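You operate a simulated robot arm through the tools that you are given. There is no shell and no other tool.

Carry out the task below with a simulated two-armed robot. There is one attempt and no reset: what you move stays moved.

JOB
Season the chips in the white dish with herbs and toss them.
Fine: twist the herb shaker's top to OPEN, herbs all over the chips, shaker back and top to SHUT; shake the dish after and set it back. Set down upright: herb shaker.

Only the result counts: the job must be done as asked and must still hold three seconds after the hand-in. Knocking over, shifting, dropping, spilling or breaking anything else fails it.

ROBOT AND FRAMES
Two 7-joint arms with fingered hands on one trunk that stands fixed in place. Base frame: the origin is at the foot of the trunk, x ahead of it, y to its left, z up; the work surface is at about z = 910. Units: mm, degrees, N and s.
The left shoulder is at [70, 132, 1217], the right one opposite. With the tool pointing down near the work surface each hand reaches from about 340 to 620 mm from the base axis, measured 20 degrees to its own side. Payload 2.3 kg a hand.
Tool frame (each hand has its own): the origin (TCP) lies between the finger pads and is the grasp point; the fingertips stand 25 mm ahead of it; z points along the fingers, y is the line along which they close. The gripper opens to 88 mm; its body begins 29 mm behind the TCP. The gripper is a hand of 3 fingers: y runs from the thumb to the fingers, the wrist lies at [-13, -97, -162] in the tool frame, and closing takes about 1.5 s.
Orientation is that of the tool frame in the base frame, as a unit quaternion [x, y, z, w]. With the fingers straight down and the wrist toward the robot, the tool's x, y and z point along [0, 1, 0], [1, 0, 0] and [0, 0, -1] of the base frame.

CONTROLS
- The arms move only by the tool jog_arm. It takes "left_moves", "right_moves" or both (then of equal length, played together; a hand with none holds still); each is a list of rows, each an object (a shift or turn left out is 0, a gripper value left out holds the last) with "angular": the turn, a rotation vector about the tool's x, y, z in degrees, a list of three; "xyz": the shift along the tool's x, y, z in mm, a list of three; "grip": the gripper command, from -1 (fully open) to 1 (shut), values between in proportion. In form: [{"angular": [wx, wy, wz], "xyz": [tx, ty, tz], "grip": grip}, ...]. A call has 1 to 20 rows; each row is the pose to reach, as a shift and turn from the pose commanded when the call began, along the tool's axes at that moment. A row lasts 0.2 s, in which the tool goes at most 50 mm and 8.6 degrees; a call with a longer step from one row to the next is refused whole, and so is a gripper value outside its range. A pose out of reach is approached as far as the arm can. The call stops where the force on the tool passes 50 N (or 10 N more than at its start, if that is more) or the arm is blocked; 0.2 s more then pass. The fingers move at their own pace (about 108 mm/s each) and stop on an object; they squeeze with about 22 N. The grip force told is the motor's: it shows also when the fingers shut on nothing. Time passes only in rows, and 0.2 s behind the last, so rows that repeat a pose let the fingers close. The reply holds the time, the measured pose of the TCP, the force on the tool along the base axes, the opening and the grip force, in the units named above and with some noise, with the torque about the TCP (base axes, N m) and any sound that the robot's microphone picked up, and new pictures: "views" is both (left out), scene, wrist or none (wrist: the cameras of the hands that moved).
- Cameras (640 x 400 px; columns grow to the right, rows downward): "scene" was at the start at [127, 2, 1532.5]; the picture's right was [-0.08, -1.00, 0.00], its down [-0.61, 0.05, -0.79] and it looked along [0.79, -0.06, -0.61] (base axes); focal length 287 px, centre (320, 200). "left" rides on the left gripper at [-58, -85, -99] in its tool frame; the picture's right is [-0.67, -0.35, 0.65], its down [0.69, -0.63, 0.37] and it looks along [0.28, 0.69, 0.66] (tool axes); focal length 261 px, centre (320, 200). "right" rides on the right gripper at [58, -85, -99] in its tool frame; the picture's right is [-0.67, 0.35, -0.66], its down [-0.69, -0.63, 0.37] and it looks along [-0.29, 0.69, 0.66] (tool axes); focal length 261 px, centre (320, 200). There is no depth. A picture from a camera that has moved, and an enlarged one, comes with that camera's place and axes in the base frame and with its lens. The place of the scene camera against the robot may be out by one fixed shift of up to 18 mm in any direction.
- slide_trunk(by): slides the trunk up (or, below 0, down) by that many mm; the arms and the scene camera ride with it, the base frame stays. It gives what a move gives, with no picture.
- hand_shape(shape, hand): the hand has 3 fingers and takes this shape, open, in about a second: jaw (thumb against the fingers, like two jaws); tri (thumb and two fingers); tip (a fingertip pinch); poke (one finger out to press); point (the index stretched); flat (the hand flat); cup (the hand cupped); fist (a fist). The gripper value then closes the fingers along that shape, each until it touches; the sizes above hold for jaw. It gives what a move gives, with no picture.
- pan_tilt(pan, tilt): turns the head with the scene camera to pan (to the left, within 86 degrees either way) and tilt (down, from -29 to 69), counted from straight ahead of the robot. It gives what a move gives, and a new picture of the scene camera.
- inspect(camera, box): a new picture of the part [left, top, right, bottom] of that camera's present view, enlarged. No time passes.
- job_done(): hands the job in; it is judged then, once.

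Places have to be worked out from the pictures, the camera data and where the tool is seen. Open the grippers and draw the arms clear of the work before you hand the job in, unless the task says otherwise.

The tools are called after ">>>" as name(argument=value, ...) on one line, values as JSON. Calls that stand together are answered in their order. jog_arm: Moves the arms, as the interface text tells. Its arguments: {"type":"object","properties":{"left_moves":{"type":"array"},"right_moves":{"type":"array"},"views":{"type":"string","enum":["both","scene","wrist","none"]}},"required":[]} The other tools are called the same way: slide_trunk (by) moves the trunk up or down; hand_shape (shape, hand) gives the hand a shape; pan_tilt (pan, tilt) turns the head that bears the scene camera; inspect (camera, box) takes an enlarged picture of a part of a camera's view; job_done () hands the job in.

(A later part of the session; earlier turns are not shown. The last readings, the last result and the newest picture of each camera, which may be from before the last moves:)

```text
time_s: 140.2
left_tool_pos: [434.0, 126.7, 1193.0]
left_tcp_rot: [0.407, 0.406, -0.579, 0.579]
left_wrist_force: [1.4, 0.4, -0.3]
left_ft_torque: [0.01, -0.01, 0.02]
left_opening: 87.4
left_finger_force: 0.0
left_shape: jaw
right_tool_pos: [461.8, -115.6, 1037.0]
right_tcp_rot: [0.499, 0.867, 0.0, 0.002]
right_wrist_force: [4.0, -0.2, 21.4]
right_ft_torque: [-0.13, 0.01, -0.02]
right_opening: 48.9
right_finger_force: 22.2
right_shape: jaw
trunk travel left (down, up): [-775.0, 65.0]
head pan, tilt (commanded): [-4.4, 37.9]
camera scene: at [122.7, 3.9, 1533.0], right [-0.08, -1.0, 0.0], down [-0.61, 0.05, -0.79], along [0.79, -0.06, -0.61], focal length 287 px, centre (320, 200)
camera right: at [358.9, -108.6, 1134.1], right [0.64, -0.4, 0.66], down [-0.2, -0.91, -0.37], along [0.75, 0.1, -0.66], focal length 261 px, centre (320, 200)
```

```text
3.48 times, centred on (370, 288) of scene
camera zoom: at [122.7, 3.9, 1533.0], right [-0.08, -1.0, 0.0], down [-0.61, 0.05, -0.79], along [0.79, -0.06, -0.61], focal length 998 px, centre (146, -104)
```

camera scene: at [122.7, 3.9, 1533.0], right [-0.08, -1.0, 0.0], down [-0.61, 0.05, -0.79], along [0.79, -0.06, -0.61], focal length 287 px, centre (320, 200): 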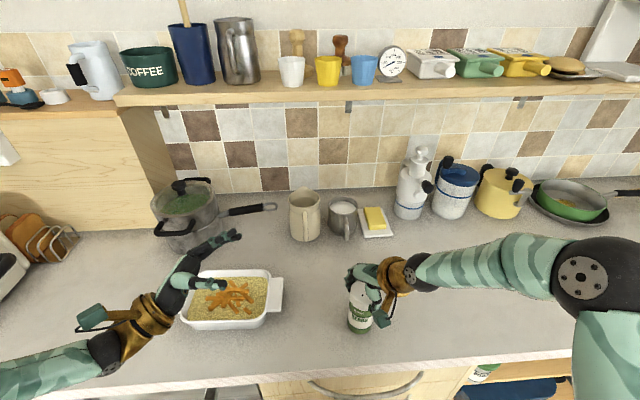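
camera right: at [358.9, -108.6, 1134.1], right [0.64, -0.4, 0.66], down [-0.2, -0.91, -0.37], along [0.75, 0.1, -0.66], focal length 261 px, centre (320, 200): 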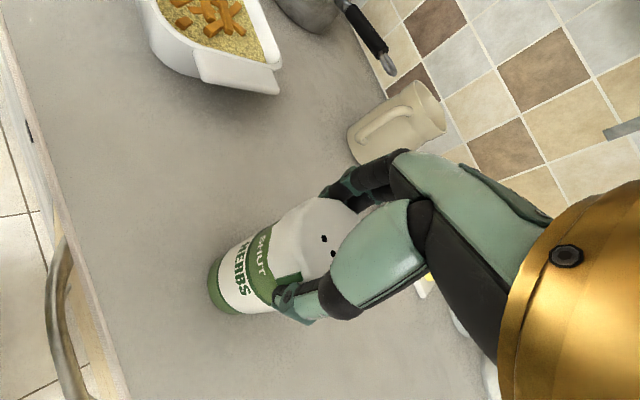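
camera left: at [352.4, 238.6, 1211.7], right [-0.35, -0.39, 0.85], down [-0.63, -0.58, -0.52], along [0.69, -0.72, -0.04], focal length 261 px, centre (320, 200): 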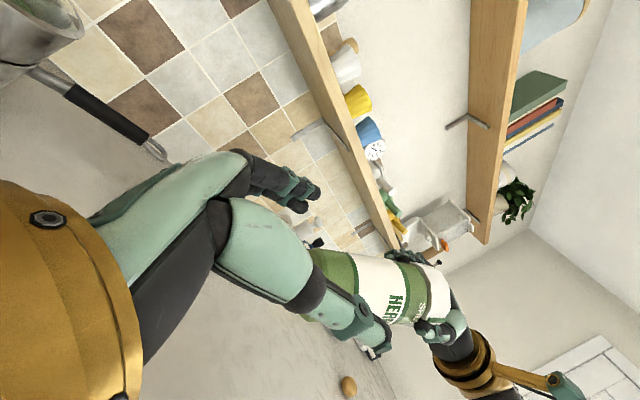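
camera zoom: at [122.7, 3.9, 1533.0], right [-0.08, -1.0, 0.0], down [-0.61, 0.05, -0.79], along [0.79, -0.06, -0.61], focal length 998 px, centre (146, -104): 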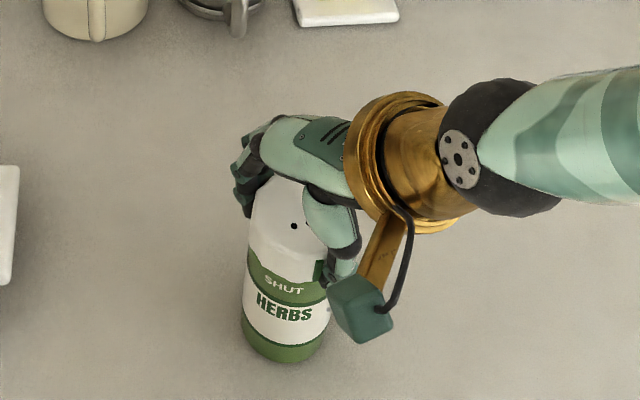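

The cap now turns freely while the counter holds the body: the pointer is well past SHUT and the label hasn't moved. I keep turning another 30°.

>>> jog_arm(right_moves=[{"angular": [0, 0, -5]}, {"angular": [0, 0, -10]}, {"angular": [0, 0, -15]}, {"angular": [0, 0, -20]}, {"angular": [0, 0, -25]}, {"angular": [0, 0, -30]}, {"angular": [0, 0, -30]}])

>>> inspect(camera="right", box=[170, 150, 370, 330])

>>> inspect(camera="scene", box=[300, 230, 440, 345])

```text
time_s: 141.8
left_tool_pos: [435.4, 126.4, 1192.7]
left_tcp_rot: [-0.407, -0.405, 0.579, -0.578]
left_wrist_force: [-1.0, 0.7, -1.7]
left_ft_torque: [-0.02, 0.0, 0.0]
left_opening: 87.5
left_finger_force: 0.1
left_shape: jaw
right_tool_pos: [461.2, -117.1, 1035.6]
right_tcp_rot: [0.258, 0.966, 0.0, 0.0]
right_wrist_force: [0.9, 0.1, 14.1]
right_ft_torque: [-0.31, 0.16, 0.0]
right_opening: 48.9
right_finger_force: 22.2
right_shape: jaw
trunk travel left (down, up): [-775.0, 65.0]
head pan, tilt (commanded): [-4.4, 37.9]
camera scene: at [123.2, 3.4, 1532.9], right [-0.08, -1.0, 0.0], down [-0.61, 0.05, -0.79], along [0.79, -0.06, -0.61], focal length 287 px, centre (320, 200)
camera right: at [369.8, -161.9, 1133.8], right [0.75, -0.03, 0.66], down [0.28, -0.89, -0.36], along [0.59, 0.46, -0.66], focal length 261 px, centre (320, 200)
```

scene: 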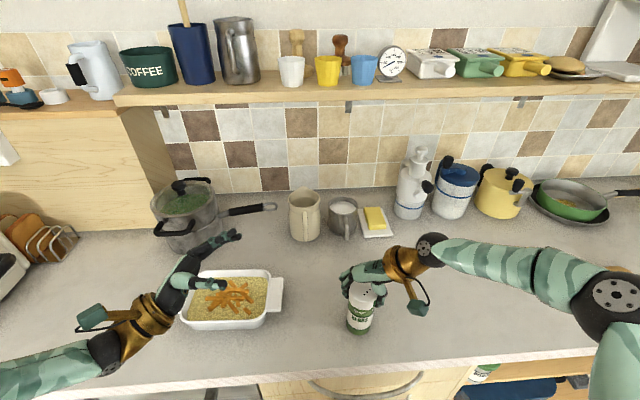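
right: 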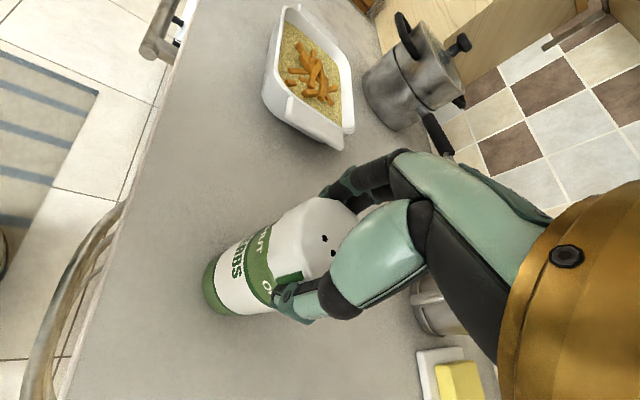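

```text
2.22 times, centred on (270, 240) of right
camera zoom: at [369.8, -161.9, 1133.8], right [0.75, -0.03, 0.66], down [0.28, -0.89, -0.36], along [0.59, 0.46, -0.66], focal length 579 px, centre (431, 111)
```

zoom: 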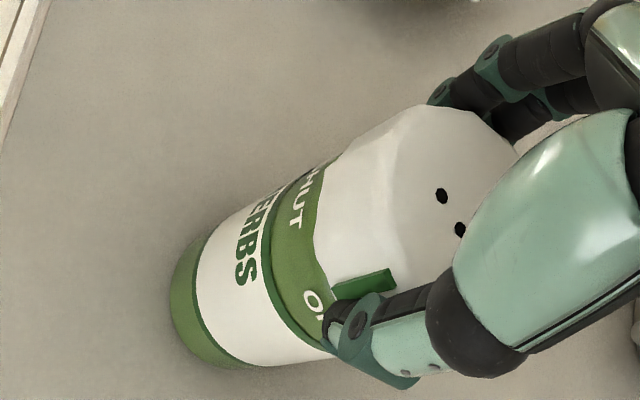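

```text
3.48 times, centred on (370, 288) of scene
camera zoom: at [123.2, 3.4, 1532.9], right [-0.08, -1.0, 0.0], down [-0.61, 0.05, -0.79], along [0.79, -0.06, -0.61], focal length 998 px, centre (146, -104)
```

zoom: 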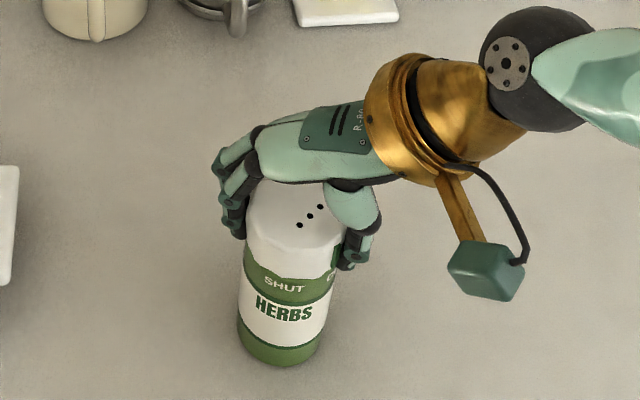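

The pointer is now at the start of OPEN. I turn a further 18° and check.

>>> jog_arm(right_moves=[{"angular": [0, 0, -5], "xyz": [0, 0, 1]}, {"angular": [0, 0, -10], "xyz": [0, 0, 1]}, {"angular": [0, 0, -14], "xyz": [0, 0, 1]}, {"angular": [0, 0, -18], "xyz": [0, 0, 1]}, {"angular": [0, 0, -18], "xyz": [0, 0, 1]}])

>>> inspect(camera="right", box=[190, 170, 350, 330])

>>> inspect(camera="scene", box=[300, 230, 440, 345])

```text
time_s: 143.0
left_tool_pos: [434.3, 125.9, 1193.2]
left_tcp_rot: [0.407, 0.405, -0.578, 0.579]
left_wrist_force: [0.8, -0.4, -0.2]
left_ft_torque: [-0.04, 0.0, -0.01]
left_opening: 87.6
left_finger_force: 0.2
left_shape: jaw
right_tool_pos: [462.7, -117.6, 1035.4]
right_tcp_rot: [0.104, 0.995, 0.0, 0.002]
right_wrist_force: [0.5, -2.5, 14.9]
right_ft_torque: [-0.31, 0.02, -0.04]
right_opening: 48.7
right_finger_force: 22.0
right_shape: jaw
trunk travel left (down, up): [-775.0, 65.0]
head pan, tilt (commanded): [-4.4, 37.9]
camera scene: at [122.8, 2.1, 1532.9], right [-0.08, -1.0, 0.0], down [-0.61, 0.05, -0.79], along [0.79, -0.06, -0.61], focal length 287 px, centre (320, 200)
camera right: at [387.9, -188.9, 1133.2], right [0.73, 0.2, 0.66], down [0.54, -0.76, -0.36], along [0.42, 0.62, -0.66], focal length 261 px, centre (320, 200)
```

scene: 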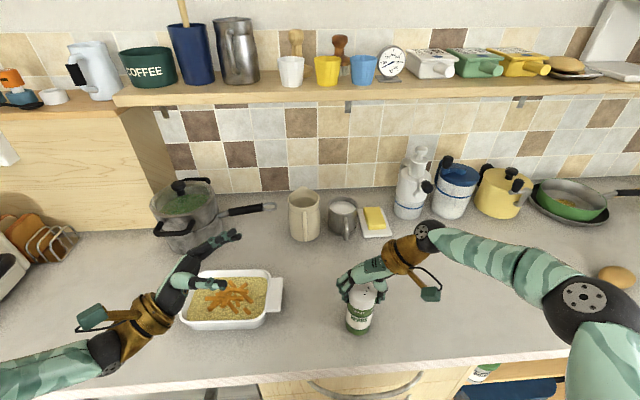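
right: 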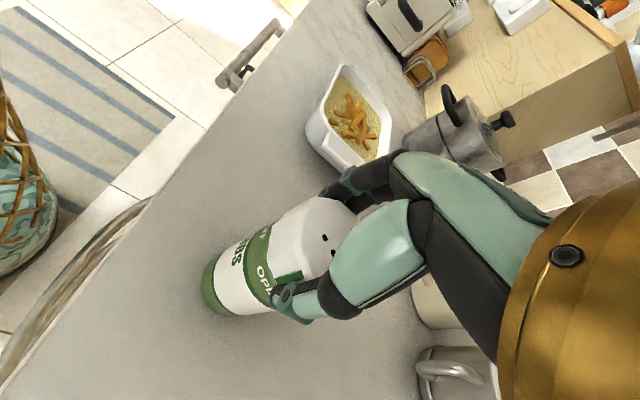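

```text
2.50 times, centred on (270, 250) of right
camera zoom: at [387.9, -188.9, 1133.2], right [0.73, 0.2, 0.66], down [0.54, -0.76, -0.36], along [0.42, 0.62, -0.66], focal length 652 px, centre (445, 75)
```

zoom: 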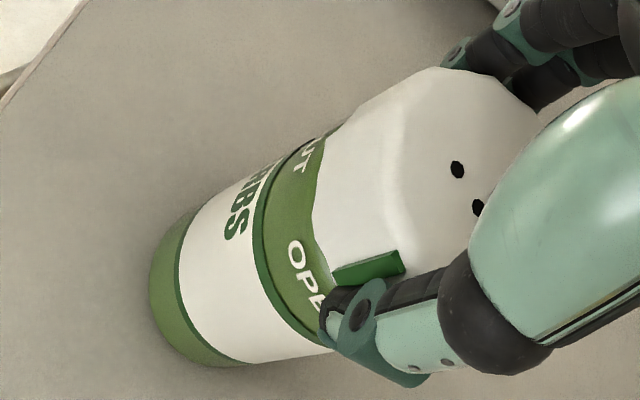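

```text
3.48 times, centred on (370, 288) of scene
camera zoom: at [122.8, 2.1, 1532.9], right [-0.08, -1.0, 0.0], down [-0.61, 0.05, -0.79], along [0.79, -0.06, -0.61], focal length 998 px, centre (146, -104)
```

zoom: 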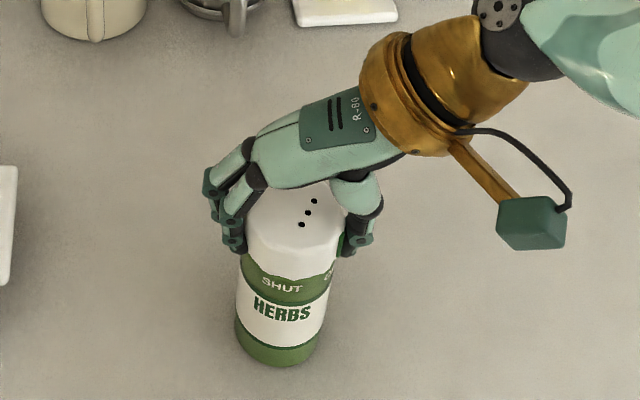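

The pointer now stands right at OPEN. I open the hand, rise to the earlier height and turn back to yaw 0 around the cap, then look at the result.

>>> jog_arm(right_moves=[{"xyz": [0, 0, -2], "grip": 0.3}, {"xyz": [0, 0, -4], "grip": -0.4}, {"xyz": [0, 0, -5], "grip": -1}, {"xyz": [0, 0, -5], "grip": -1}, {"xyz": [0, 0, -5], "grip": -1}, {"xyz": [0, 0, -30], "grip": -1}, {"xyz": [0, 0, -60], "grip": -1}, {"xyz": [0, 0, -75], "grip": -1}, {"xyz": [0, 0, -75], "grip": -1}])

>>> inspect(camera="right", box=[150, 170, 350, 330])

>>> inspect(camera="scene", box=[300, 230, 440, 345])

```text
time_s: 145.0
left_tool_pos: [437.5, 125.7, 1191.7]
left_tcp_rot: [-0.406, -0.407, 0.58, -0.578]
left_wrist_force: [-0.1, -0.1, -0.5]
left_ft_torque: [-0.02, -0.01, -0.03]
left_opening: 87.4
left_finger_force: 0.1
left_shape: jaw
right_tool_pos: [465.4, -118.1, 1108.7]
right_tcp_rot: [0.105, 0.994, 0.0, 0.0]
right_wrist_force: [0.1, -0.1, -0.5]
right_ft_torque: [0.0, 0.0, -0.01]
right_opening: 87.3
right_finger_force: 0.2
right_shape: jaw
trunk travel left (down, up): [-775.0, 65.0]
head pan, tilt (commanded): [-4.4, 37.9]
camera scene: at [127.2, 2.0, 1532.5], right [-0.08, -1.0, 0.0], down [-0.61, 0.05, -0.79], along [0.79, -0.06, -0.61], focal length 287 px, centre (320, 200)
camera right: at [391.0, -188.2, 1207.1], right [0.73, 0.2, 0.66], down [0.54, -0.76, -0.37], along [0.42, 0.62, -0.66], focal length 261 px, centre (320, 200)
```

scene: 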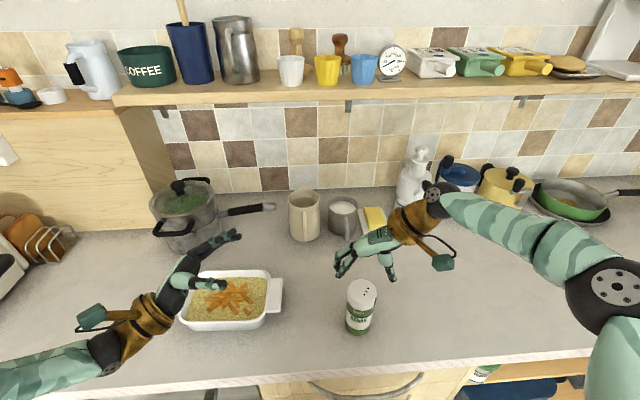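
right: 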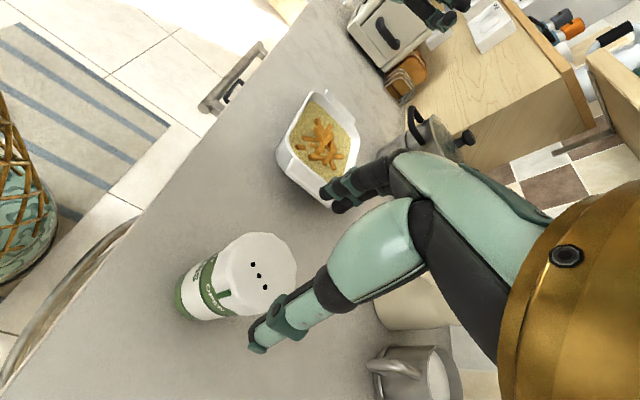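

```text
2.50 times, centred on (250, 250) of right
camera zoom: at [391.0, -188.2, 1207.1], right [0.73, 0.2, 0.66], down [0.54, -0.76, -0.37], along [0.42, 0.62, -0.66], focal length 652 px, centre (495, 75)
```

zoom: 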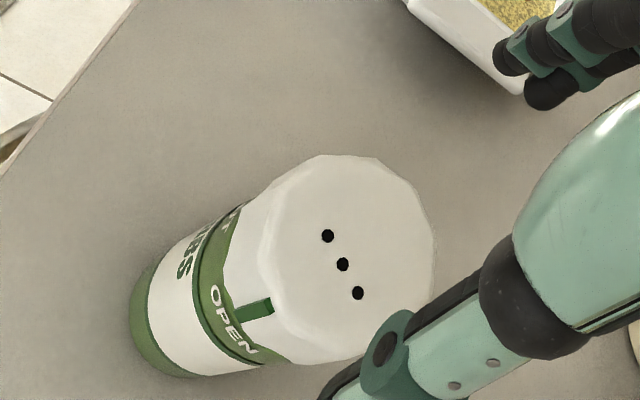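

```text
3.48 times, centred on (370, 288) of scene
camera zoom: at [127.2, 2.0, 1532.5], right [-0.08, -1.0, 0.0], down [-0.61, 0.05, -0.79], along [0.79, -0.06, -0.61], focal length 998 px, centre (146, -104)
```

zoom: 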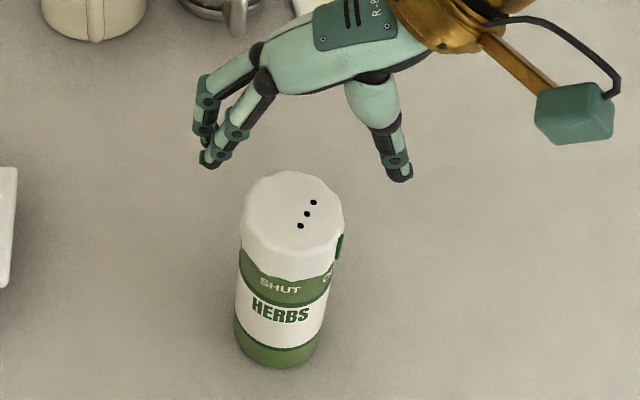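

The pointer rests at OPEN and stays there. Now I turn the hand back to yaw 0 above the shaker to re-grip the cap for lifting.

>>> jog_arm(right_moves=[{"angular": [0, 0, 8]}, {"angular": [0, 0, 16]}, {"angular": [0, 0, 24]}, {"angular": [0, 0, 32]}, {"angular": [0, 0, 40]}, {"angular": [0, 0, 48]}, {"angular": [0, 0, 56]}, {"angular": [0, 0, 64]}, {"angular": [0, 0, 72]}, {"angular": [0, 0, 78]}, {"angular": [0, 0, 78]}], views="none")

>>> inspect(camera="right", box=[150, 180, 350, 340])

```text
time_s: 147.4
left_tool_pos: [437.7, 124.3, 1191.6]
left_tcp_rot: [-0.407, -0.406, 0.58, -0.578]
left_wrist_force: [-0.3, 0.2, 0.1]
left_ft_torque: [0.02, 0.02, 0.0]
left_opening: 87.4
left_finger_force: 0.0
left_shape: jaw
right_tool_pos: [464.3, -118.4, 1109.2]
right_tcp_rot: [0.708, 0.706, 0.0, 0.0]
right_wrist_force: [-0.2, 0.1, 0.8]
right_ft_torque: [0.0, 0.0, -0.04]
right_opening: 87.6
right_finger_force: 0.0
right_shape: jaw
trunk travel left (down, up): [-775.0, 65.0]
head pan, tilt (commanded): [-4.4, 37.9]
```

```text
2.50 times, centred on (250, 260) of right
camera zoom: at [380.0, -60.3, 1206.5], right [0.35, -0.67, 0.66], down [-0.63, -0.68, -0.37], along [0.69, -0.29, -0.66], focal length 652 px, centre (495, 50)
```

zoom: 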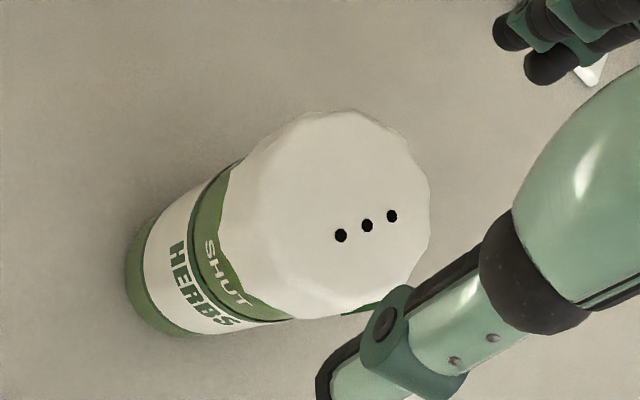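

The holes sit a little off the cap's centre, so from the outline I take the centre as about (465, -118.5), where the hand already is. I descend to z ≈ 1041 and grip the cap.

>>> jog_arm(right_moves=[{"xyz": [0, 0.5, 20]}, {"xyz": [0, 0.5, 40]}, {"xyz": [0, 0.5, 58]}, {"xyz": [0, 0.5, 68]}, {"xyz": [0, 0.5, 68]}, {"xyz": [0, 0.5, 68], "grip": 0.2}, {"xyz": [0, 0.5, 68], "grip": 1}, {"xyz": [0, 0.5, 68], "grip": 1}, {"xyz": [0, 0.5, 68], "grip": 1}, {"xyz": [0, 0.5, 68], "grip": 1}, {"xyz": [0, 0.5, 68], "grip": 1}, {"xyz": [0, 0.5, 68], "grip": 1}, {"xyz": [0, 0.5, 68], "grip": 1}], views="wrist")

```text
time_s: 150.2
left_tool_pos: [436.5, 125.8, 1192.3]
left_tcp_rot: [-0.407, -0.407, 0.579, -0.577]
left_wrist_force: [0.3, 0.7, -0.1]
left_ft_torque: [0.02, -0.02, -0.04]
left_opening: 87.7
left_finger_force: 0.0
left_shape: jaw
right_tool_pos: [464.8, -118.7, 1040.7]
right_tcp_rot: [0.707, 0.707, -0.001, 0.0]
right_wrist_force: [0.6, -0.3, 0.2]
right_ft_torque: [0.0, -0.01, 0.01]
right_opening: 49.3
right_finger_force: 21.8
right_shape: jaw
trunk travel left (down, up): [-775.0, 65.0]
head pan, tilt (commanded): [-4.4, 37.9]
camera right: at [380.4, -59.7, 1138.7], right [0.35, -0.67, 0.66], down [-0.63, -0.69, -0.37], along [0.69, -0.29, -0.66], focal length 261 px, centre (320, 200)
```

right: 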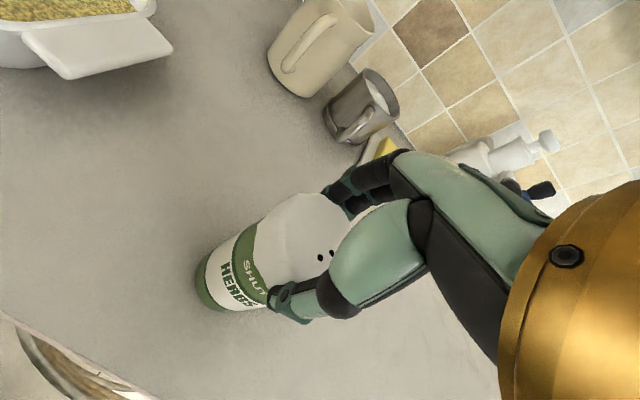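

The cap is gripped with the top at OPEN. I lift the shaker, tip it to face the left hand (cap end 20° up) at a stand-off, and bring the left hand to its meeting place.

>>> jog_arm(right_moves=[{"xyz": [0, 0, -15]}, {"xyz": [0, 0, -50]}, {"xyz": [0, 0, -90]}, {"xyz": [0, 0, -130]}, {"xyz": [0, 0, -170]}, {"xyz": [0, 0, -200]}, {"angular": [0, 7.8, 0], "xyz": [0, -3, -203]}, {"angular": [0, 15.6, 0], "xyz": [0, -6, -206]}, {"angular": [0, 23.4, 0], "xyz": [0, -9, -209]}, {"angular": [0, 31.2, 0], "xyz": [0, -12, -212]}, {"angular": [0, 39, 0], "xyz": [0, -15, -215]}, {"angular": [0, 46.8, 0], "xyz": [0, -18, -218]}, {"angular": [0, 54.6, 0], "xyz": [0, -20, -221]}, {"angular": [0, 62.4, 0], "xyz": [0, -23, -223]}, {"angular": [0, 70, 0], "xyz": [1, -25, -225]}, {"angular": [0, 70, 0], "xyz": [1, -25, -225]}], left_moves=[{"xyz": [0, 0, 0]}, {"xyz": [0, 0, 0]}, {"xyz": [0, 0, 0]}, {"xyz": [0, 0, 0]}, {"xyz": [3, 1, 15]}, {"xyz": [7, 2, 30]}, {"xyz": [10, 3, 45]}, {"xyz": [13.5, 3, 59]}, {"xyz": [13.5, 3, 59]}, {"xyz": [13.5, 3, 59]}, {"xyz": [13.5, 3, 59]}, {"xyz": [13.5, 3, 59]}, {"xyz": [13.5, 3, 59]}, {"xyz": [13.5, 3, 59]}, {"xyz": [13.5, 3, 59]}, {"xyz": [13.5, 3, 59]}])

>>> inspect(camera="scene", box=[240, 160, 420, 290])

>>> inspect(camera="left", box=[220, 160, 520, 360])

```text
time_s: 153.6
left_tool_pos: [440.8, 65.1, 1198.1]
left_tcp_rot: [-0.407, -0.406, 0.58, -0.578]
left_wrist_force: [1.1, -0.3, 0.1]
left_ft_torque: [0.03, 0.0, -0.03]
left_opening: 87.7
left_finger_force: 0.0
left_shape: jaw
right_tool_pos: [440.8, -116.4, 1265.6]
right_tcp_rot: [0.579, 0.579, 0.407, -0.406]
right_wrist_force: [0.1, 0.2, -1.6]
right_ft_torque: [-0.1, -0.02, 0.05]
right_opening: 48.8
right_finger_force: 21.9
right_shape: jaw
trunk travel left (down, up): [-775.0, 65.0]
head pan, tilt (commanded): [-4.4, 37.9]
camera scene: at [127.4, 2.3, 1532.5], right [-0.08, -1.0, 0.0], down [-0.61, 0.05, -0.79], along [0.79, -0.06, -0.61], focal length 287 px, centre (320, 200)
camera right: at [356.2, -190.4, 1352.8], right [0.35, -0.84, -0.41], down [-0.63, 0.11, -0.77], along [0.69, 0.52, -0.49], focal length 261 px, centre (320, 200)
camera left: at [356.2, 177.8, 1219.6], right [-0.35, -0.39, 0.85], down [-0.63, -0.58, -0.52], along [0.69, -0.72, -0.04], focal length 261 px, centre (320, 200)
```

scene: 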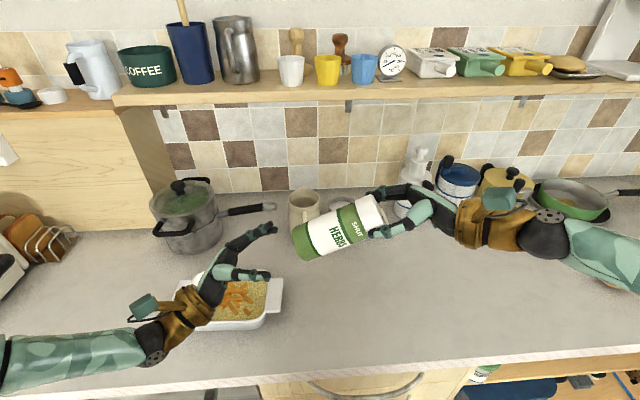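
right: 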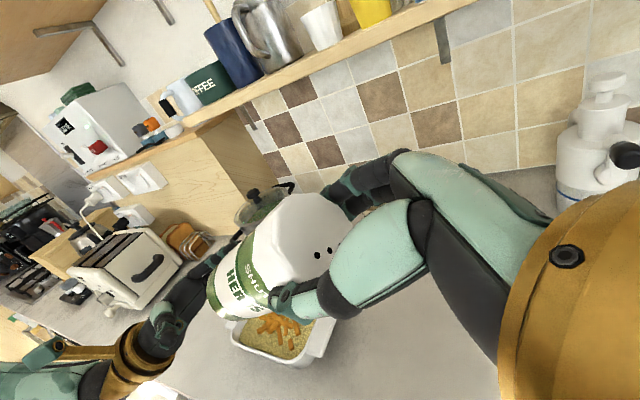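
left: 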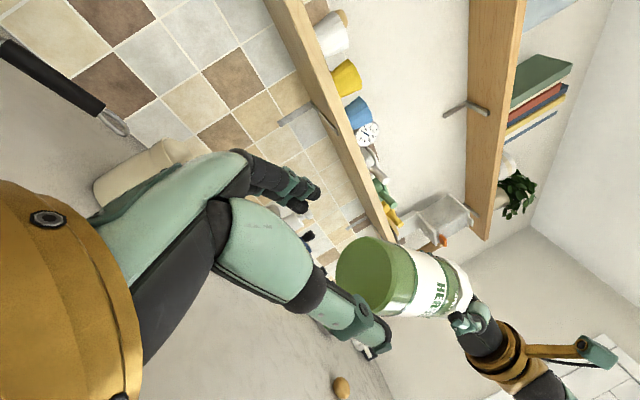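

```text
3.08 times, centred on (330, 225) of scene
camera zoom: at [127.4, 2.3, 1532.5], right [-0.08, -1.0, 0.0], down [-0.61, 0.05, -0.79], along [0.79, -0.06, -0.61], focal length 883 px, centre (289, 123)
```

zoom: 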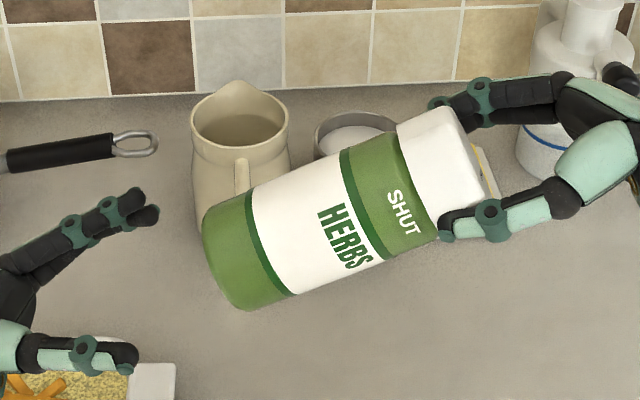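

```text
2.00 times, centred on (370, 260) of left
camera zoom: at [356.2, 177.8, 1219.6], right [-0.35, -0.39, 0.85], down [-0.63, -0.58, -0.52], along [0.69, -0.72, -0.04], focal length 521 px, centre (220, 80)
```

zoom: 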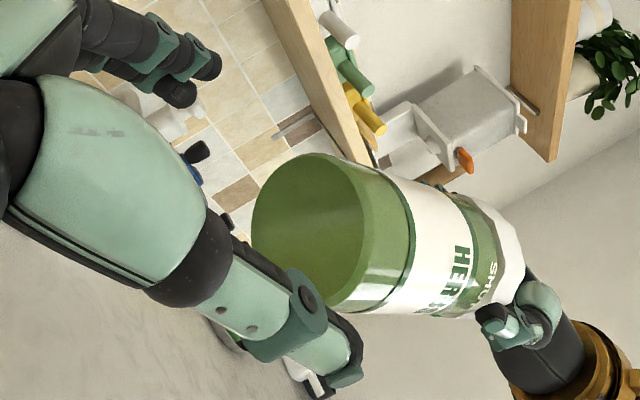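

The shaker sags about 5° in the grip, so I pitch the left hand 4.6° further up and place it on the shaker's true axis at (439, 60, 1186) before closing the gap.

>>> jog_arm(left_moves=[{"angular": [0, -2.3, 0], "xyz": [7, -1, 0]}, {"angular": [0, -4.6, 0], "xyz": [13.5, -1.8, 0.4]}, {"angular": [0, -4.6, 0], "xyz": [13.5, -1.8, 0.4]}], views="wrist")

>>> inspect(camera="left", box=[220, 160, 520, 360])

```text
time_s: 154.4
left_tool_pos: [433.8, 58.9, 1203.7]
left_tcp_rot: [-0.382, -0.383, 0.596, -0.594]
left_wrist_force: [-0.6, 0.0, 0.4]
left_ft_torque: [0.02, 0.02, 0.01]
left_opening: 87.7
left_finger_force: 0.1
left_shape: jaw
left hand out of reach, approached as far as the arm can: row 1, 2, 3
right_tool_pos: [441.0, -116.7, 1266.4]
right_tcp_rot: [0.579, 0.579, 0.405, -0.406]
right_wrist_force: [-0.2, 1.3, -0.9]
right_ft_torque: [-0.1, 0.03, -0.02]
right_opening: 49.2
right_finger_force: 22.2
right_shape: jaw
trunk travel left (down, up): [-775.0, 65.0]
head pan, tilt (commanded): [-4.4, 37.9]
camera left: at [349.4, 173.3, 1215.8], right [-0.35, -0.32, 0.88], down [-0.63, -0.62, -0.47], along [0.69, -0.72, 0.01], focal length 261 px, centre (320, 200)
```

left: 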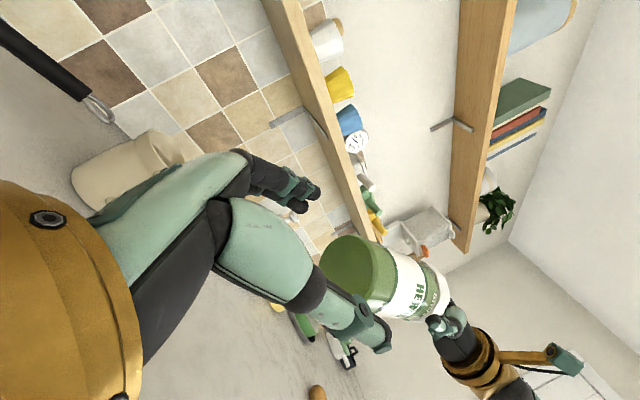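

```text
2.00 times, centred on (370, 260) of left
camera zoom: at [349.4, 173.3, 1215.8], right [-0.35, -0.32, 0.88], down [-0.63, -0.62, -0.47], along [0.69, -0.72, 0.01], focal length 521 px, centre (220, 80)
```

zoom: 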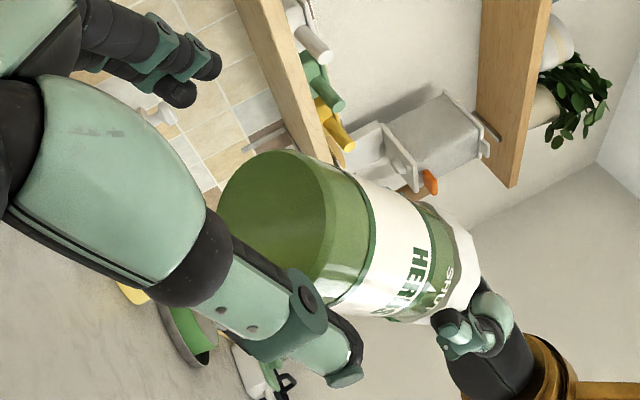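

The left hand settled at (434, 59, 1204) with the right pitch. I shift the right hand to put the base on that axis (5 mm back, 18 mm up), then advance along it so the base goes well into the left hand.

>>> jog_arm(right_moves=[{"xyz": [8, -2.5, -3.5]}, {"xyz": [16.3, -5, -7]}, {"xyz": [16.3, -5, -7]}, {"xyz": [15, -5, 8]}, {"xyz": [14, -5, 23]}, {"xyz": [13, -5, 36]}, {"xyz": [12, -5, 48]}, {"xyz": [11, -5, 58]}, {"xyz": [10.5, -5, 66]}, {"xyz": [10.5, -5, 66]}])

>>> inspect(camera="scene", box=[210, 160, 390, 290])

>>> inspect(camera="left", box=[180, 140, 480, 340])

```text
time_s: 156.6
left_tool_pos: [434.4, 58.7, 1205.0]
left_tcp_rot: [-0.383, -0.383, 0.595, -0.594]
left_wrist_force: [-0.1, -1.0, 0.0]
left_ft_torque: [0.02, 0.0, -0.03]
left_opening: 87.6
left_finger_force: 0.1
left_shape: jaw
right_tool_pos: [435.7, -50.6, 1253.9]
right_tcp_rot: [0.579, 0.579, 0.405, -0.406]
right_wrist_force: [-0.9, -0.2, -0.8]
right_ft_torque: [-0.05, -0.01, 0.01]
right_opening: 48.8
right_finger_force: 22.0
right_shape: jaw
trunk travel left (down, up): [-775.0, 65.0]
head pan, tilt (commanded): [-4.4, 37.9]
camera scene: at [127.4, 1.9, 1532.5], right [-0.08, -1.0, 0.0], down [-0.61, 0.05, -0.79], along [0.79, -0.06, -0.61], focal length 287 px, centre (320, 200)
camera right: at [351.2, -124.6, 1340.6], right [0.35, -0.85, -0.41], down [-0.63, 0.11, -0.77], along [0.69, 0.52, -0.49], focal length 261 px, centre (320, 200)
```

scene: 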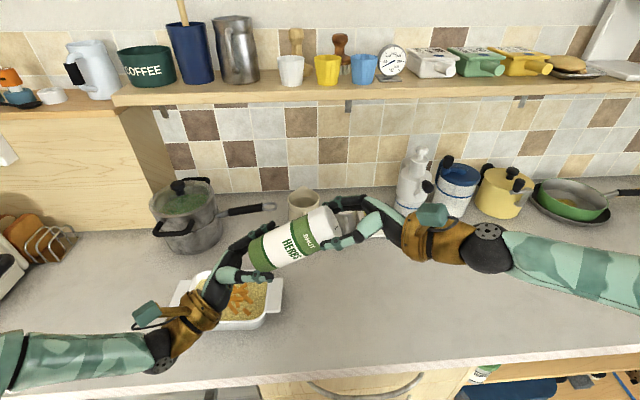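
right: 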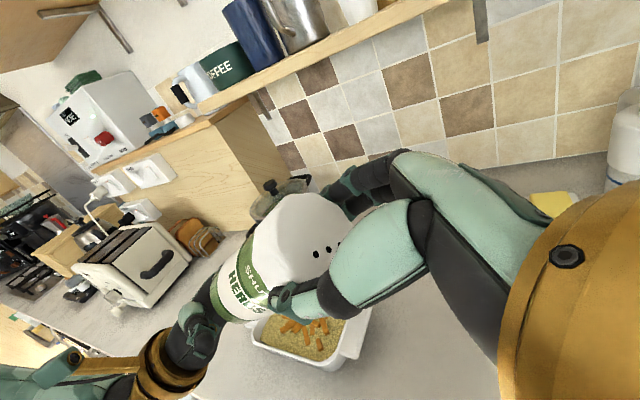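

```text
3.08 times, centred on (300, 225) of scene
camera zoom: at [127.4, 1.9, 1532.5], right [-0.08, -1.0, 0.0], down [-0.61, 0.05, -0.79], along [0.79, -0.06, -0.61], focal length 883 px, centre (382, 123)
```

zoom: 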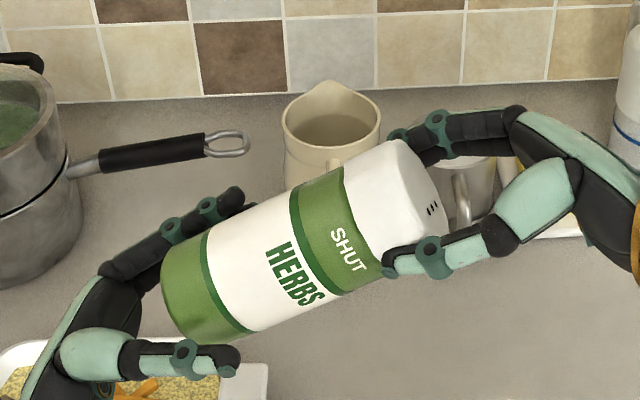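

```text
2.00 times, centred on (330, 240) of left
camera zoom: at [349.5, 173.1, 1215.9], right [-0.35, -0.32, 0.88], down [-0.63, -0.62, -0.47], along [0.69, -0.72, 0.01], focal length 521 px, centre (300, 120)
```

zoom: 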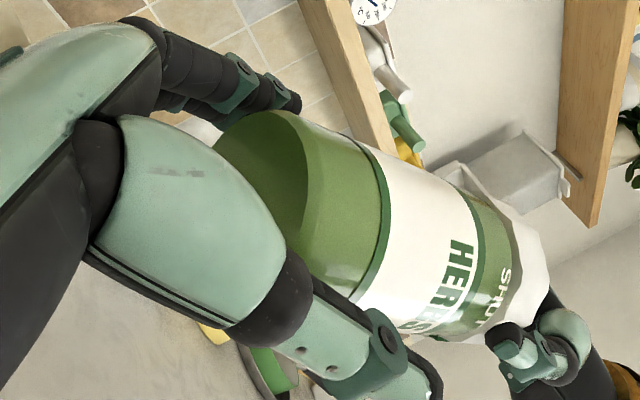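

The base is centred and going in well. I advance another 8 mm and then close the left hand.

>>> jog_arm(right_moves=[{"xyz": [-0.3, 0, 4]}, {"xyz": [-0.6, 0, 8]}, {"xyz": [-0.6, 0, 8]}, {"xyz": [-0.6, 0, 8]}, {"xyz": [-0.6, 0, 8]}, {"xyz": [-0.6, 0, 8]}, {"xyz": [-0.6, 0, 8]}, {"xyz": [-0.6, 0, 8]}, {"xyz": [-0.6, 0, 8]}, {"xyz": [-0.6, 0, 8]}], left_moves=[{"grip": -1}, {"grip": -1}, {"grip": 0}, {"grip": 0}, {"grip": 1}, {"grip": 1}, {"grip": 1}, {"grip": 1}, {"grip": 1}, {"grip": 1}])

>>> inspect(camera="scene", box=[210, 160, 390, 290])

>>> inspect(camera="left", box=[180, 140, 480, 340])

```text
time_s: 158.8
left_tool_pos: [433.9, 59.9, 1204.7]
left_tcp_rot: [-0.382, -0.383, 0.595, -0.594]
left_wrist_force: [2.5, -0.3, 0.5]
left_ft_torque: [-0.09, -0.02, 0.06]
left_opening: 47.4
left_finger_force: 21.9
left_shape: jaw
right_tool_pos: [435.9, -44.1, 1250.9]
right_tcp_rot: [0.579, 0.579, 0.406, -0.406]
right_wrist_force: [-2.1, 0.8, -2.3]
right_ft_torque: [-0.09, 0.09, 0.12]
right_opening: 48.9
right_finger_force: 21.6
right_shape: jaw
trunk travel left (down, up): [-775.0, 65.0]
head pan, tilt (commanded): [-4.4, 37.9]
camera scene: at [127.4, 2.0, 1532.5], right [-0.08, -1.0, 0.0], down [-0.61, 0.05, -0.79], along [0.79, -0.06, -0.61], focal length 287 px, centre (320, 200)
camera right: at [351.1, -117.6, 1337.6], right [0.35, -0.85, -0.41], down [-0.63, 0.11, -0.77], along [0.69, 0.52, -0.49], focal length 261 px, centre (320, 200)
camera left: at [349.5, 173.2, 1215.8], right [-0.35, -0.32, 0.88], down [-0.63, -0.62, -0.47], along [0.69, -0.72, 0.01], focal length 261 px, centre (320, 200)
```

scene: 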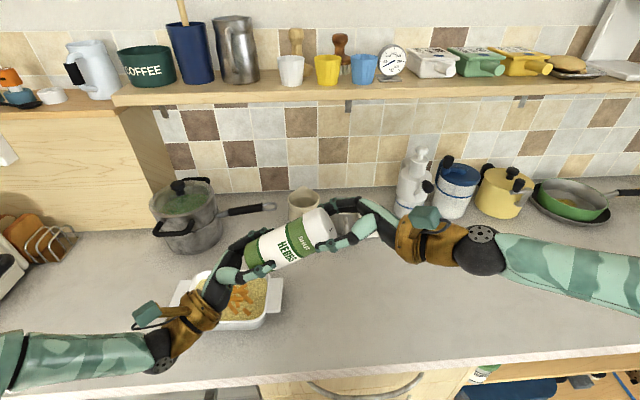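
right: 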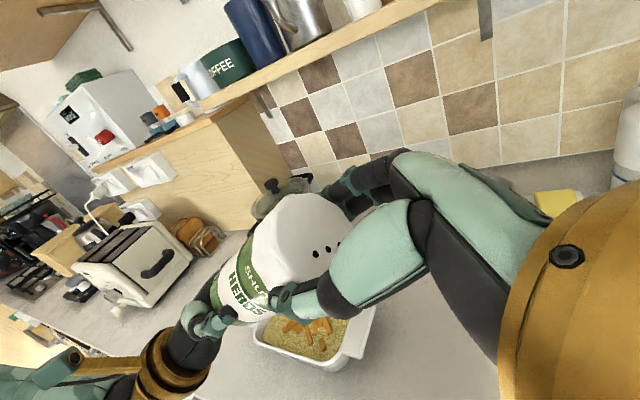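
left: 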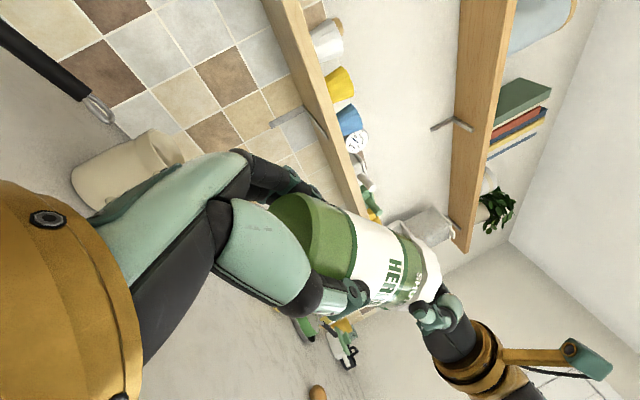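

```text
3.08 times, centred on (300, 225) of scene
camera zoom: at [127.4, 2.0, 1532.5], right [-0.08, -1.0, 0.0], down [-0.61, 0.05, -0.79], along [0.79, -0.06, -0.61], focal length 883 px, centre (382, 123)
```

zoom: 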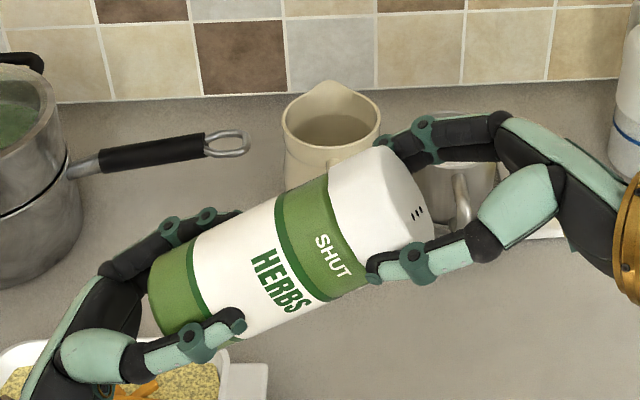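

```text
2.00 times, centred on (330, 240) of left
camera zoom: at [349.5, 173.2, 1215.8], right [-0.35, -0.32, 0.88], down [-0.63, -0.62, -0.47], along [0.69, -0.72, 0.01], focal length 521 px, centre (300, 120)
```

zoom: 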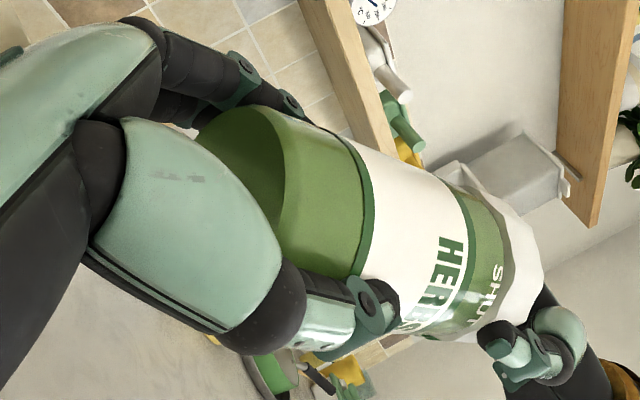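

The left hand holds the body firmly (22 N). I open the right hand and back it off along its own axis.

>>> jog_arm(right_moves=[{"grip": 0.3}, {"grip": -0.4}, {"grip": -1}, {"grip": -1}, {"grip": -1}, {"xyz": [0, 0, -20], "grip": -1}, {"xyz": [0, 0, -50], "grip": -1}, {"xyz": [0, 0, -85], "grip": -1}, {"xyz": [0, 0, -110], "grip": -1}, {"xyz": [0, 0, -110], "grip": -1}])

>>> inspect(camera="scene", box=[210, 160, 390, 290])

>>> inspect(camera="right", box=[120, 200, 340, 380])

```text
time_s: 161.0
left_tool_pos: [434.6, 59.6, 1203.8]
left_tcp_rot: [-0.383, -0.383, 0.595, -0.594]
left_wrist_force: [-0.1, 0.5, -0.4]
left_ft_torque: [0.07, -0.04, 0.01]
left_opening: 47.1
left_finger_force: 21.7
left_shape: jaw
right_tool_pos: [434.7, -148.3, 1287.3]
right_tcp_rot: [0.579, 0.579, 0.405, -0.407]
right_wrist_force: [-0.4, -0.7, -1.8]
right_ft_torque: [-0.02, 0.0, 0.02]
right_opening: 87.6
right_finger_force: 0.1
right_shape: jaw
trunk travel left (down, up): [-775.0, 65.0]
head pan, tilt (commanded): [-4.4, 37.9]
camera scene: at [127.5, 2.1, 1532.5], right [-0.08, -1.0, 0.0], down [-0.61, 0.05, -0.79], along [0.79, -0.06, -0.61], focal length 287 px, centre (320, 200)
camera right: at [350.9, -221.5, 1374.4], right [0.35, -0.85, -0.41], down [-0.63, 0.11, -0.77], along [0.69, 0.52, -0.49], focal length 261 px, centre (320, 200)
```

scene: 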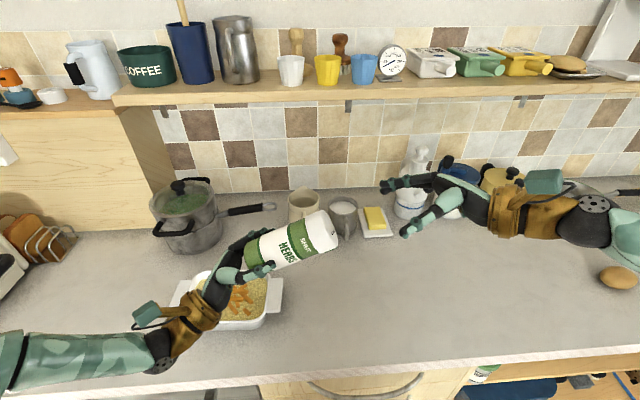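
right: 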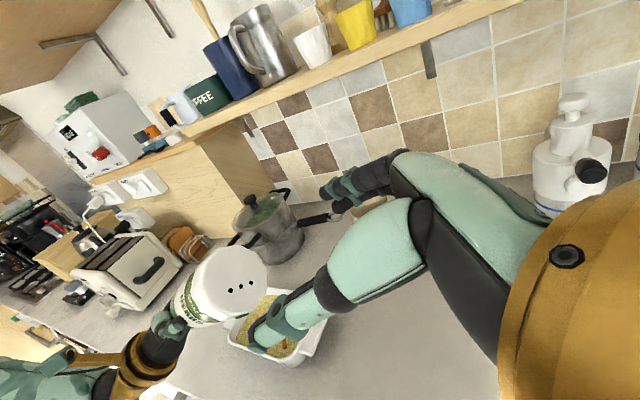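

```text
3.08 times, centred on (300, 225) of scene
camera zoom: at [127.5, 2.1, 1532.5], right [-0.08, -1.0, 0.0], down [-0.61, 0.05, -0.79], along [0.79, -0.06, -0.61], focal length 883 px, centre (382, 123)
```

zoom: 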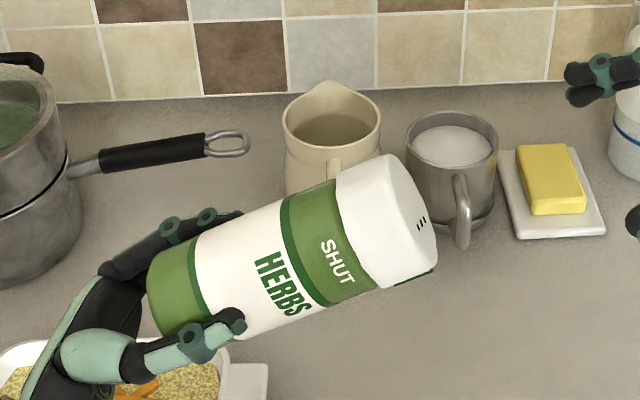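

```text
2.22 times, centred on (230, 290) of right
camera zoom: at [350.9, -221.5, 1374.4], right [0.35, -0.85, -0.41], down [-0.63, 0.11, -0.77], along [0.69, 0.52, -0.49], focal length 579 px, centre (520, 0)
```

zoom: 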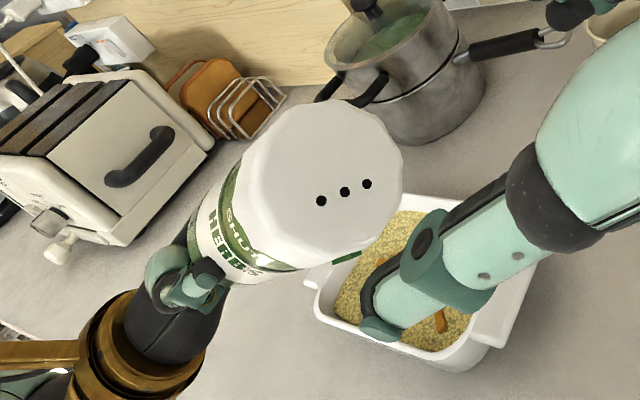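

The left hand alone holds the shaker, top at OPEN and cap end up. Working from the pictures, the dish is centred at about (537, 176), rim near z = 955, chips spread over x 492–580, y 117–231. I carry the shaker, still cap-up, to where the cap is above the dish's right part.

>>> jog_arm(left_moves=[{"xyz": [-4, 10, -20]}, {"xyz": [-10, 25, -48]}, {"xyz": [-17, 40, -77]}, {"xyz": [-23, 54, -105]}, {"xyz": [-29, 68, -132]}, {"xyz": [-33.6, 80, -155]}, {"xyz": [-33.6, 80, -155]}])

```text
time_s: 162.6
left_tool_pos: [474.5, 130.3, 1213.7]
left_tcp_rot: [-0.382, -0.382, 0.595, -0.595]
left_wrist_force: [-0.5, -0.3, -1.3]
left_ft_torque: [0.05, 0.01, 0.0]
left_opening: 47.2
left_finger_force: 21.5
left_shape: jaw
left hand out of reach, approached as far as the arm can: row 1, 2, 3, 4, 5, 6, 7
right_tool_pos: [435.4, -146.9, 1285.9]
right_tcp_rot: [0.579, 0.579, 0.405, -0.406]
right_wrist_force: [-0.6, -0.3, 1.0]
right_ft_torque: [-0.01, 0.01, -0.03]
right_opening: 87.4
right_finger_force: 0.0
right_shape: jaw
trunk travel left (down, up): [-775.0, 65.0]
head pan, tilt (commanded): [-4.4, 37.9]
camera scene: at [127.5, 1.9, 1532.5], right [-0.08, -1.0, 0.0], down [-0.61, 0.05, -0.79], along [0.79, -0.06, -0.61], focal length 287 px, centre (320, 200)
camera left: at [389.2, 244.9, 1225.0], right [-0.35, -0.32, 0.88], down [-0.63, -0.62, -0.47], along [0.69, -0.72, 0.01], focal length 261 px, centre (320, 200)
```

scene: 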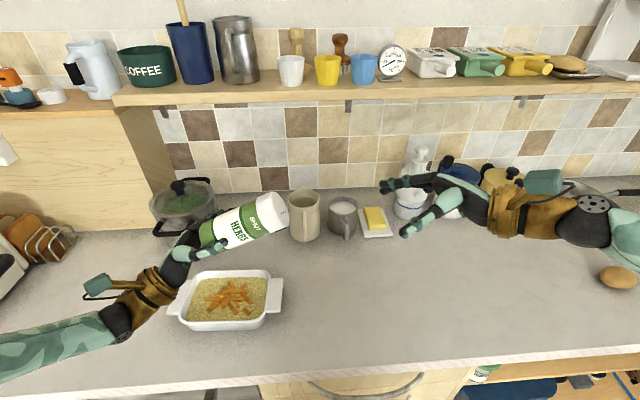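
left: 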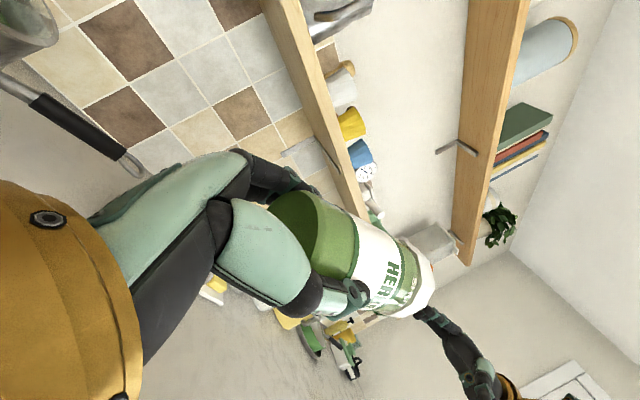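

The steep pitch limits it at (474, 130, 1214). I lower the pitch to 10° (still cap-up) while moving on toward (515, 200, 1190).

>>> jog_arm(left_moves=[{"angular": [0, 4, 0], "xyz": [-2.7, 10, -18]}, {"angular": [0, 8, 0], "xyz": [-5.5, 20, -36]}, {"angular": [0, 11, 0], "xyz": [-8, 30, -54]}, {"angular": [0, 14, 0], "xyz": [-10.9, 40, -71.9]}, {"angular": [0, 14, 0], "xyz": [-10.9, 40, -71.9]}], views="scene")

```text
time_s: 163.8
left_tool_pos: [499.8, 195.6, 1204.1]
left_tcp_rot: [-0.452, -0.452, 0.545, -0.543]
left_wrist_force: [-0.2, 0.6, -0.9]
left_ft_torque: [0.07, -0.04, 0.0]
left_opening: 47.1
left_finger_force: 21.7
left_shape: jaw
left hand out of reach, approached as far as the arm can: row 2, 3, 4, 5
right_tool_pos: [436.9, -147.6, 1287.2]
right_tcp_rot: [0.579, 0.579, 0.406, -0.405]
right_wrist_force: [0.6, -1.0, 0.2]
right_ft_torque: [0.0, 0.01, 0.0]
right_opening: 87.8
right_finger_force: 0.1
right_shape: jaw
trunk travel left (down, up): [-775.0, 65.0]
head pan, tilt (commanded): [-4.4, 37.9]
camera scene: at [127.3, 3.0, 1532.5], right [-0.08, -1.0, 0.0], down [-0.61, 0.05, -0.79], along [0.79, -0.06, -0.61], focal length 287 px, centre (320, 200)
```

scene: 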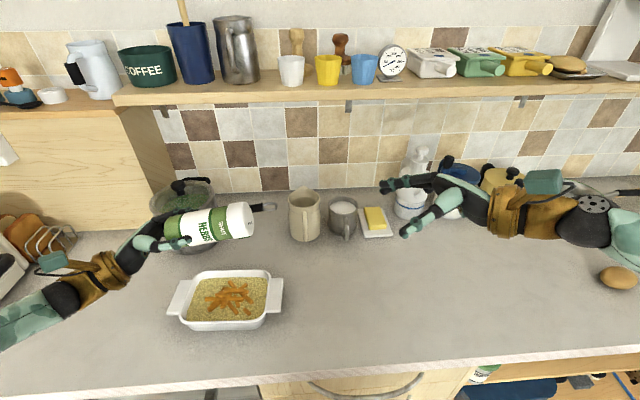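

The cap end is at about (500, 90), still cap-up by 10°. I move on 30 mm left while levelling to about 3°.

>>> jog_arm(left_moves=[{"angular": [0, 2.5, 0], "xyz": [2.5, 2, -10]}, {"angular": [0, 5, 0], "xyz": [5.5, 3, -21]}, {"angular": [0, 8, 0], "xyz": [8.3, 5, -32]}, {"angular": [0, 8, 0], "xyz": [8.3, 5, -32]}], views="none")

```text
time_s: 164.8
left_tool_pos: [502.3, 221.6, 1190.0]
left_tcp_rot: [-0.49, -0.489, 0.512, -0.509]
left_wrist_force: [0.1, 0.4, -1.4]
left_ft_torque: [0.06, -0.05, 0.01]
left_opening: 46.9
left_finger_force: 21.9
left_shape: jaw
right_tool_pos: [436.1, -148.6, 1287.9]
right_tcp_rot: [0.58, 0.579, 0.405, -0.406]
right_wrist_force: [-0.6, -0.1, 0.0]
right_ft_torque: [0.0, -0.01, -0.02]
right_opening: 87.5
right_finger_force: 0.0
right_shape: jaw
trunk travel left (down, up): [-775.0, 65.0]
head pan, tilt (commanded): [-4.4, 37.9]
```

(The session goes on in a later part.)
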